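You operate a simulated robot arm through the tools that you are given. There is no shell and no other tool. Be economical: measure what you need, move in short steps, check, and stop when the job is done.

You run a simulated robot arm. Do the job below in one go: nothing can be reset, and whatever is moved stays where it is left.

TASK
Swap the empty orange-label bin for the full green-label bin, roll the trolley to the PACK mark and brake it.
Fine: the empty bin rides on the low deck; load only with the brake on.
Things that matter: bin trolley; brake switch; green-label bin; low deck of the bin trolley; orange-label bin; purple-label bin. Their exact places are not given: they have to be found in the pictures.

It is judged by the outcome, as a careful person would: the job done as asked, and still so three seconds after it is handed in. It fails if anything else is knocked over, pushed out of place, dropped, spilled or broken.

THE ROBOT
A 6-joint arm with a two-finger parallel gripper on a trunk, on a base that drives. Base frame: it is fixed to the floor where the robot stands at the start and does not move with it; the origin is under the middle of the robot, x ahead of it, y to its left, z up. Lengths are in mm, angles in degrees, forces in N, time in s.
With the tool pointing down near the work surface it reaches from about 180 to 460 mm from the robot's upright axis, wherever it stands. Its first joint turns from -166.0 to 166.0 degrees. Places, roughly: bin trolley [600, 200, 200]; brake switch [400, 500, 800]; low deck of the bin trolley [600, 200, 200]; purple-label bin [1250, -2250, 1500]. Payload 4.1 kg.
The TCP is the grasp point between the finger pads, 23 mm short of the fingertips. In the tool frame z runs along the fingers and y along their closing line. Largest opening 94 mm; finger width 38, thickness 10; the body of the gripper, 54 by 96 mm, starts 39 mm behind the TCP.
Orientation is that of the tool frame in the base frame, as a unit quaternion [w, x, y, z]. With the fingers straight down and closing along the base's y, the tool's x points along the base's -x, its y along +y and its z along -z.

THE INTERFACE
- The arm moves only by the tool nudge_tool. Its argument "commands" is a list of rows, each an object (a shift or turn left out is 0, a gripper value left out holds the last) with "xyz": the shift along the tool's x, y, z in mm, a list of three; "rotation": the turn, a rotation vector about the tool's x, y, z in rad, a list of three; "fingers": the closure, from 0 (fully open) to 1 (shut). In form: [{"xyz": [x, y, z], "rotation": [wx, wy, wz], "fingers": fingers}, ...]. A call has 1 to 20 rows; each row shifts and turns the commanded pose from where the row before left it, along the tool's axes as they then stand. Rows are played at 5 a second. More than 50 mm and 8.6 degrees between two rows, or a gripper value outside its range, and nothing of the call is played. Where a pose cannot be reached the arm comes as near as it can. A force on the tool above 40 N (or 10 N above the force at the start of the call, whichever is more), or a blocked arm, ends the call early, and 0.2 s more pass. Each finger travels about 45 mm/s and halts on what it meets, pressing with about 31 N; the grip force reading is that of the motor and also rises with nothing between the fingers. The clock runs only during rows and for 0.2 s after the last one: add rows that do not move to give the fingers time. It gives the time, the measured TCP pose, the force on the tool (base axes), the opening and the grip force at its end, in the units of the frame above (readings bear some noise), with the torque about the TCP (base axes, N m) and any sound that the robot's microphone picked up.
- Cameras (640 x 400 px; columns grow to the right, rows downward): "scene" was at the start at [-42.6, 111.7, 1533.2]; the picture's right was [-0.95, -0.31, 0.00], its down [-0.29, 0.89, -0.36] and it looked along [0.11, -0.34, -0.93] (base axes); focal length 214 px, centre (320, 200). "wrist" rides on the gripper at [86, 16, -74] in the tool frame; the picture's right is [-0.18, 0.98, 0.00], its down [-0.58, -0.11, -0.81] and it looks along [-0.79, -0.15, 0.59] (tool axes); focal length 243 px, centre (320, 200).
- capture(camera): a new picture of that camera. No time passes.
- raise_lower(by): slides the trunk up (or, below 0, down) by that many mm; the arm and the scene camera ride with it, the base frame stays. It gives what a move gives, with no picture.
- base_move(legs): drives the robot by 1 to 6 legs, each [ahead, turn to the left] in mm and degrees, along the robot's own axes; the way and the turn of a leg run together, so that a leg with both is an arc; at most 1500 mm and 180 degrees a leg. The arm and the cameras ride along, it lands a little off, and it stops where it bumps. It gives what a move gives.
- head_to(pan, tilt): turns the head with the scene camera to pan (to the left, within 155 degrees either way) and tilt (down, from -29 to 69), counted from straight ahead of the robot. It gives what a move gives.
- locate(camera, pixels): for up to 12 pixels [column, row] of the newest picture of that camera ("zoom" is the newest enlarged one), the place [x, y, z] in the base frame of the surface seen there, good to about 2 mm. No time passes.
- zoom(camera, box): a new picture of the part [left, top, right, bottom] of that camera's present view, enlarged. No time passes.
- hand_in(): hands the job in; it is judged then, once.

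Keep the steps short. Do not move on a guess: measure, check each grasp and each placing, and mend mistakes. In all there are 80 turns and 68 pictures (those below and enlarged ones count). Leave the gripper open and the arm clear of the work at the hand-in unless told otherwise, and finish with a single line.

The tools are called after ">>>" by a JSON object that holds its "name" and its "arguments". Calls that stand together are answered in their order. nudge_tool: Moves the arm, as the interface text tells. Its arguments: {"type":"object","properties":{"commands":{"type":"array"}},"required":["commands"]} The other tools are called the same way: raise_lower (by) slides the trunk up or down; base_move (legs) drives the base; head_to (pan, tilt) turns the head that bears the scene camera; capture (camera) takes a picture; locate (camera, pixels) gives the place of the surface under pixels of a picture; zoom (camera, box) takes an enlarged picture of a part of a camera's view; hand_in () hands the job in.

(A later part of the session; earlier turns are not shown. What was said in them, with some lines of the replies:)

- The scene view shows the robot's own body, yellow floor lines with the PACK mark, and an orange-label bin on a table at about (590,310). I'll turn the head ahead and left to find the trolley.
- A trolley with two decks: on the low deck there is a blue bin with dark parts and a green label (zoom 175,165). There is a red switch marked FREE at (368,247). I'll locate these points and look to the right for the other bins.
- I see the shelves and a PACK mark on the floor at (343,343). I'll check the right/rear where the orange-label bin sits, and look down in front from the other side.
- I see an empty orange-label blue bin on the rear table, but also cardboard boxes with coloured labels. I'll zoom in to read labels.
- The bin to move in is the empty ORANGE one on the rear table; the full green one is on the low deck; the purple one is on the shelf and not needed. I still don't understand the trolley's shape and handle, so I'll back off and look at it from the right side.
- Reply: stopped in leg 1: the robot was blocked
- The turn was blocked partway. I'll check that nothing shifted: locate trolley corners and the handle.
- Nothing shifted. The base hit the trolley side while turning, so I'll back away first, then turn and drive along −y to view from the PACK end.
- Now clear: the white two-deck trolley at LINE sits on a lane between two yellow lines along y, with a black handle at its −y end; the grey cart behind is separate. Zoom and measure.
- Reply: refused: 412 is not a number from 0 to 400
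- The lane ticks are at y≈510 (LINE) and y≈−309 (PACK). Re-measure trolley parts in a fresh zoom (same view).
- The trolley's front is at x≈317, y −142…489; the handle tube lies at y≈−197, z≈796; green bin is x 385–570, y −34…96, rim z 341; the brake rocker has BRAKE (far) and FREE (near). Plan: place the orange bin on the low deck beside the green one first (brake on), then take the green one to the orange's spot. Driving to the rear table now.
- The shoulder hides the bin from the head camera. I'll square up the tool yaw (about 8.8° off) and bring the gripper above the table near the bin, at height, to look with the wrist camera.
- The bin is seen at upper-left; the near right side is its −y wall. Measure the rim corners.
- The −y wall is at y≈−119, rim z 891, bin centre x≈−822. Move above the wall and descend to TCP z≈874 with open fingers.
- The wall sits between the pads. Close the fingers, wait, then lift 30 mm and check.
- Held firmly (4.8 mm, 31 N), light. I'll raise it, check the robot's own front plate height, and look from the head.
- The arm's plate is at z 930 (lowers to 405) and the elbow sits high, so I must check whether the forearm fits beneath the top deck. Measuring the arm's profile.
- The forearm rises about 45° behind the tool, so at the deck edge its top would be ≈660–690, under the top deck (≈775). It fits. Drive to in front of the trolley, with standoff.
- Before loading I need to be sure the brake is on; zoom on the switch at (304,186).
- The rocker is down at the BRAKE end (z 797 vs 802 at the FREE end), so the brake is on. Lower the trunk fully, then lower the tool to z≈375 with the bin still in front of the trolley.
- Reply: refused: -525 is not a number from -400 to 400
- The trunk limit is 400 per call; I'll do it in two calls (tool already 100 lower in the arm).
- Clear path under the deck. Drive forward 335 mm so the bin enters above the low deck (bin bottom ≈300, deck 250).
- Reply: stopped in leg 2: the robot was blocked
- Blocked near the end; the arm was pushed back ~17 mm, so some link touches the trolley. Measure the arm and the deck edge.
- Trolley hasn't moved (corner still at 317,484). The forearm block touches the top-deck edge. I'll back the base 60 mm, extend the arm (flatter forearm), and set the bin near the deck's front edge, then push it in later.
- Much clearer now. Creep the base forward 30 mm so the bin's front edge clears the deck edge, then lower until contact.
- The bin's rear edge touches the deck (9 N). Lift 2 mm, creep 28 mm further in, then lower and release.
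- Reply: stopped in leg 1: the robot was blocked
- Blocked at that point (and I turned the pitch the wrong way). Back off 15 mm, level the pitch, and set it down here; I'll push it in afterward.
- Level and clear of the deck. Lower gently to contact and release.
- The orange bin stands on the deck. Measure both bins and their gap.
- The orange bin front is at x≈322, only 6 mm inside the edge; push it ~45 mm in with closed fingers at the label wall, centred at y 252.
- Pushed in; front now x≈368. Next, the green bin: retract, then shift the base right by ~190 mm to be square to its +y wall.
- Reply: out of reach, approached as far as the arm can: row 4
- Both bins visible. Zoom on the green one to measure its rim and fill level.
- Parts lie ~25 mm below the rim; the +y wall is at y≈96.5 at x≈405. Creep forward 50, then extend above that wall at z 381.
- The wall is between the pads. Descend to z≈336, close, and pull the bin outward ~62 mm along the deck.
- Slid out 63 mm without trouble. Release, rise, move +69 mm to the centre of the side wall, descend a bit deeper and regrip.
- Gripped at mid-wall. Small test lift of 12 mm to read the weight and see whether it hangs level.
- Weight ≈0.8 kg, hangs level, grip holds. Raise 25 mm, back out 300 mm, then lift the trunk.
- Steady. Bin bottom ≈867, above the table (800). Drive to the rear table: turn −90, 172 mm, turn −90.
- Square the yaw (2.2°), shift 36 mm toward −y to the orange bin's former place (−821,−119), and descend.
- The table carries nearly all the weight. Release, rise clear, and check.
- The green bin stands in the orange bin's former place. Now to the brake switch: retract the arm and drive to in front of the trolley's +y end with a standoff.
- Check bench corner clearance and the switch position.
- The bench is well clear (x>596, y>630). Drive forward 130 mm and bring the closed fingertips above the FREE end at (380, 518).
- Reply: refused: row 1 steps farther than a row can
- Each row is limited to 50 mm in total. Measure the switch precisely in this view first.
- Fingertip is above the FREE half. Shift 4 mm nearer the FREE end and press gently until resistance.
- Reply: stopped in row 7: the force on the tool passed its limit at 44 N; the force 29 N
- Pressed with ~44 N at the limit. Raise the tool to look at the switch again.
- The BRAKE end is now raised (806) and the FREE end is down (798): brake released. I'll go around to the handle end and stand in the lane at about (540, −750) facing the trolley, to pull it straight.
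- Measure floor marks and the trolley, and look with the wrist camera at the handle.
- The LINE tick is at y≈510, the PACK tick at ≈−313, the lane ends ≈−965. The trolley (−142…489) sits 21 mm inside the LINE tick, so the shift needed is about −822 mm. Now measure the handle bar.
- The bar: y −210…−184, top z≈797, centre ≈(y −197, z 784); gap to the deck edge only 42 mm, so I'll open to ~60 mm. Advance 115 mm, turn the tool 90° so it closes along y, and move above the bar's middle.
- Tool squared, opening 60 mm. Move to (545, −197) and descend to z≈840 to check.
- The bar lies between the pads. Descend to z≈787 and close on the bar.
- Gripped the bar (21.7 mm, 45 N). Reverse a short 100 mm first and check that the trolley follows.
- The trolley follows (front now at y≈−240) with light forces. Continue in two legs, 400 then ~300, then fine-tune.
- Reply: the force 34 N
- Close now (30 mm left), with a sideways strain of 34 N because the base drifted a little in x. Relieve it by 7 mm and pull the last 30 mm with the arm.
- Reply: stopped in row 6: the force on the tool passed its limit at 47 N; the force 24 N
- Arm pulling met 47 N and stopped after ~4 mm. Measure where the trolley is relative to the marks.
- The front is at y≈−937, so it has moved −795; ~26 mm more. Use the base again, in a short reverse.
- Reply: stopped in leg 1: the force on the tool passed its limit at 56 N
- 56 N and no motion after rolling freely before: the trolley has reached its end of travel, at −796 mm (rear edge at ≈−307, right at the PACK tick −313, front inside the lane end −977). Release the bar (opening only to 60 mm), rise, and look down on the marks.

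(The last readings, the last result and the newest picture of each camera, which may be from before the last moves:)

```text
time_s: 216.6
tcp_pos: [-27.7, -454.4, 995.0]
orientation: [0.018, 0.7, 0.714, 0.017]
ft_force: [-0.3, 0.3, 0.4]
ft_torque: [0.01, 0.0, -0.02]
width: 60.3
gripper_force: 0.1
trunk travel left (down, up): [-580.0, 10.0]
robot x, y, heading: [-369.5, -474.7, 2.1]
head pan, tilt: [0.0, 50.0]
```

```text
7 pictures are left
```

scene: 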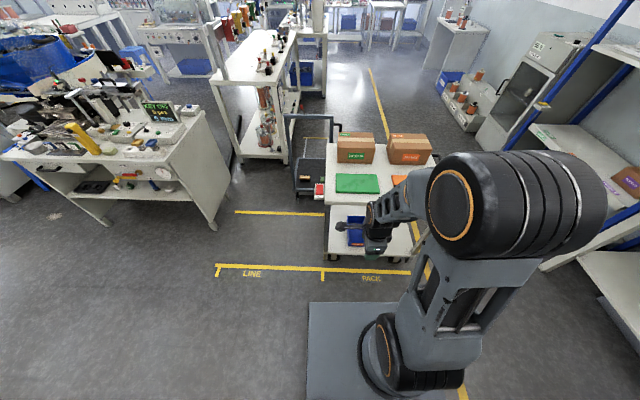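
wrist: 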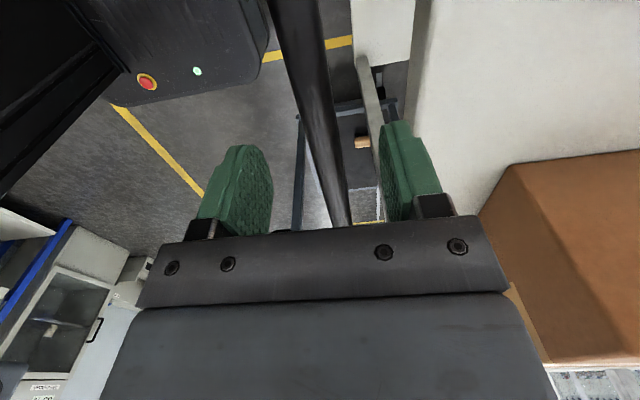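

The trolley stands beside the PACK stretch. Measure its rear edge, the tick and the switch.

>>> {"name": "locate", "arguments": {"camera": "scene", "pixels": [[322, 278], [323, 273], [328, 205], [329, 240], [331, 258], [319, 188], [319, 193], [318, 184], [332, 202], [372, 279], [250, 273], [217, 272]]}}

>>> {"name": "zoom", "arguments": {"camera": "scene", "box": [305, 175, 345, 200]}}

>>> {"name": "locate", "arguments": {"camera": "zoom", "pixels": [[220, 150], [225, 200], [228, 250], [230, 290], [215, 120], [255, 200], [200, 200], [385, 380]]}}

```text
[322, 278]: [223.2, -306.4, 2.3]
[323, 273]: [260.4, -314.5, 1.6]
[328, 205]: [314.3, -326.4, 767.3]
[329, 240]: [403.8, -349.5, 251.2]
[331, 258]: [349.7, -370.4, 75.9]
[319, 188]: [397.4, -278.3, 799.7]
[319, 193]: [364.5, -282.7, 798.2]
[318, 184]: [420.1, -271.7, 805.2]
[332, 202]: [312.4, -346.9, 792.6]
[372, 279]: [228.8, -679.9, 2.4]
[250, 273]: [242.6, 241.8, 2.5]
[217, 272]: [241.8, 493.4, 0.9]
```

```text
16.00 times, centred on (325, 188) of scene
```

zoom: 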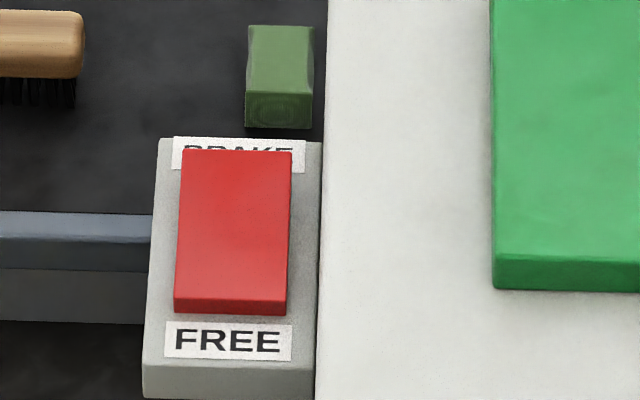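

```text
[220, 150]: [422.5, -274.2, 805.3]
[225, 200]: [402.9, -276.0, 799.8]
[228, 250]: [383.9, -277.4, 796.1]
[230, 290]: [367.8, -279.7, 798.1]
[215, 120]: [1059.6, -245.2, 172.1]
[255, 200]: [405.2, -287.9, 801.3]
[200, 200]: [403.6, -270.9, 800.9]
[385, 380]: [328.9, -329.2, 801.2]
```

The switch has shifted by −795 and the deck's rear edge lines up with the tick at ≈−310: the trolley is at PACK. Now position for pressing the BRAKE end at (418, −277): drive to about (−25, −300), heading 0.

>>> {"name": "base_move", "arguments": {"legs": [[0, 88], [178, 0], [0, -90], [340, 0]]}}

>>> {"name": "nudge_tool", "arguments": {"commands": [{"fingers": 1}, {}, {}, {}]}}

```text
time_s: 227.4
tcp_pos: [315.8, -282.9, 996.9]
orientation: [0.018, 0.708, 0.706, 0.018]
ft_force: [0.5, -1.0, 0.8]
ft_torque: [0.0, 0.0, 0.06]
width: 60.0
gripper_force: 0.0
trunk travel left (down, up): [-580.0, 10.0]
robot x, y, heading: [-32.0, -298.1, 0.3]
head pan, tilt: [0.0, 50.0]
```

```text
time_s: 228.4
tcp_pos: [315.5, -282.4, 996.9]
orientation: [0.018, 0.708, 0.706, 0.018]
ft_force: [0.0, 0.5, -0.3]
ft_torque: [0.0, 0.01, 0.0]
width: 0.0
gripper_force: 31.3
trunk travel left (down, up): [-580.0, 10.0]
robot x, y, heading: [-25.9, -294.7, 0.9]
head pan, tilt: [0.0, 50.0]
```

Fingers closed; tool x now points +y, tool y +x. Move over the BRAKE end and descend to z≈860.

>>> {"name": "nudge_tool", "arguments": {"commands": [{"xyz": [3, 45, 0]}, {"xyz": [2, 47, 0]}, {"xyz": [0, 0, 45]}, {"xyz": [0, 0, 45]}, {"xyz": [0, 0, 45]}, {}]}}

>>> {"name": "capture", "arguments": {"camera": "wrist"}}

```text
time_s: 229.8
tcp_pos: [414.0, -278.5, 864.3]
orientation: [0.018, 0.708, 0.706, 0.018]
ft_force: [0.6, 1.0, 0.3]
ft_torque: [0.01, 0.02, -0.01]
width: 0.1
gripper_force: 31.7
trunk travel left (down, up): [-580.0, 10.0]
robot x, y, heading: [-29.8, -293.5, 0.6]
head pan, tilt: [0.0, 50.0]
```

```text
5 pictures are left
```

wrist: 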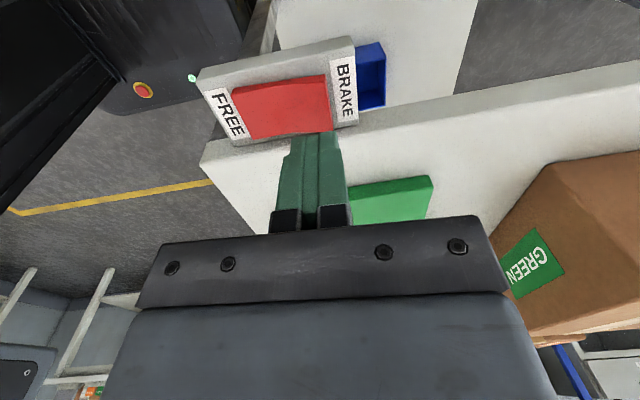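

Aligned with the BRAKE end. Press down gently to the force limit, then retreat.

>>> {"name": "nudge_tool", "arguments": {"commands": [{"xyz": [0, 3, 20]}, {"xyz": [0, 0, 12]}, {"xyz": [0, 0, 4]}, {"xyz": [0, 0, 3]}, {"xyz": [0, 0, 3]}, {"xyz": [0, 0, 3]}, {"xyz": [0, 0, 2]}, {}]}}

>>> {"name": "nudge_tool", "arguments": {"commands": [{"xyz": [0, 0, -30]}, {"xyz": [0, 0, -40]}, {"xyz": [0, -20, -40]}, {"xyz": [0, -45, 0]}, {"xyz": [0, -45, 0], "fingers": 0}, {}, {}, {}, {}, {}]}}

>>> {"name": "base_move", "arguments": {"legs": [[-320, 0]]}}

>>> {"name": "capture", "arguments": {"camera": "scene"}}

```text
time_s: 231.6
tcp_pos: [419.9, -278.6, 820.9]
orientation: [0.019, 0.708, 0.705, 0.019]
ft_force: [1.0, -0.8, 11.8]
ft_torque: [-0.01, 0.08, 0.01]
width: 0.0
gripper_force: 31.2
trunk travel left (down, up): [-580.0, 10.0]
robot x, y, heading: [-31.8, -295.2, 0.8]
head pan, tilt: [0.0, 50.0]
```

```text
time_s: 233.8
tcp_pos: [303.4, -278.3, 924.7]
orientation: [0.018, 0.708, 0.706, 0.017]
ft_force: [-0.4, 0.0, 0.1]
ft_torque: [0.03, 0.03, 0.03]
width: 93.9
gripper_force: 0.0
trunk travel left (down, up): [-580.0, 10.0]
robot x, y, heading: [-27.8, -291.1, 0.8]
head pan, tilt: [0.0, 50.0]
```

```text
time_s: 236.0
tcp_pos: [-21.7, -280.7, 925.1]
orientation: [0.019, 0.708, 0.706, 0.018]
ft_force: [-0.2, 0.6, -0.4]
ft_torque: [-0.01, 0.04, -0.03]
width: 94.1
gripper_force: 0.1
trunk travel left (down, up): [-580.0, 10.0]
robot x, y, heading: [-352.6, -296.6, 0.5]
head pan, tilt: [0.0, 50.0]
```

```text
4 pictures are left
```

scene: 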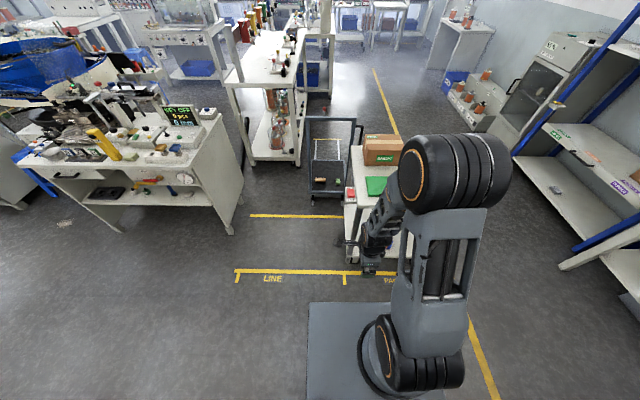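

Zoom on the switch at (350,196) to confirm it is at BRAKE.

>>> {"name": "zoom", "arguments": {"camera": "scene", "box": [334, 182, 366, 212]}}

>>> {"name": "locate", "arguments": {"camera": "zoom", "pixels": [[310, 90], [310, 130], [310, 170], [310, 200], [310, 230], [310, 260]]}}

```text
13.33 times, centred on (350, 197) of scene
```

zoom: 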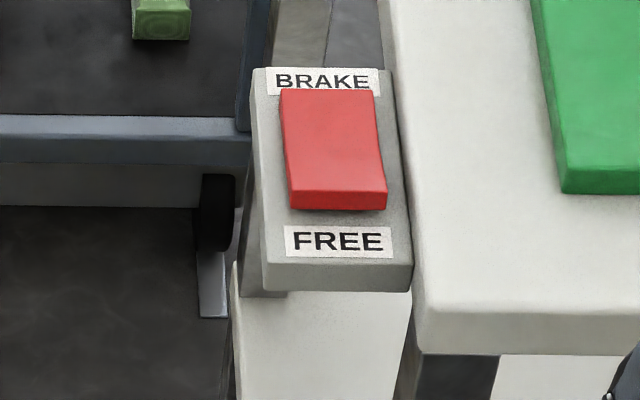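

```text
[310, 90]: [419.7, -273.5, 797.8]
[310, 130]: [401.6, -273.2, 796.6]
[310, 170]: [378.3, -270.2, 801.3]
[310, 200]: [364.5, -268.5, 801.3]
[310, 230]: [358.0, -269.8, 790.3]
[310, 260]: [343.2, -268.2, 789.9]
```

The BRAKE end is down (797) and the FREE end is up (801): brake on. The trolley stayed at PACK. The orange bin was on the low deck after the roll, and the green bin was standing on the table. Gripper is open and the arm is clear, so I'm handing in.

>>> {"name": "hand_in", "arguments": {}}

```text
The job is handed in.
```

Bins swapped (empty orange on the low deck, full green in its place on the table), and the trolley is at PACK, at its end of travel with its rear edge on the mark, with the brake on.
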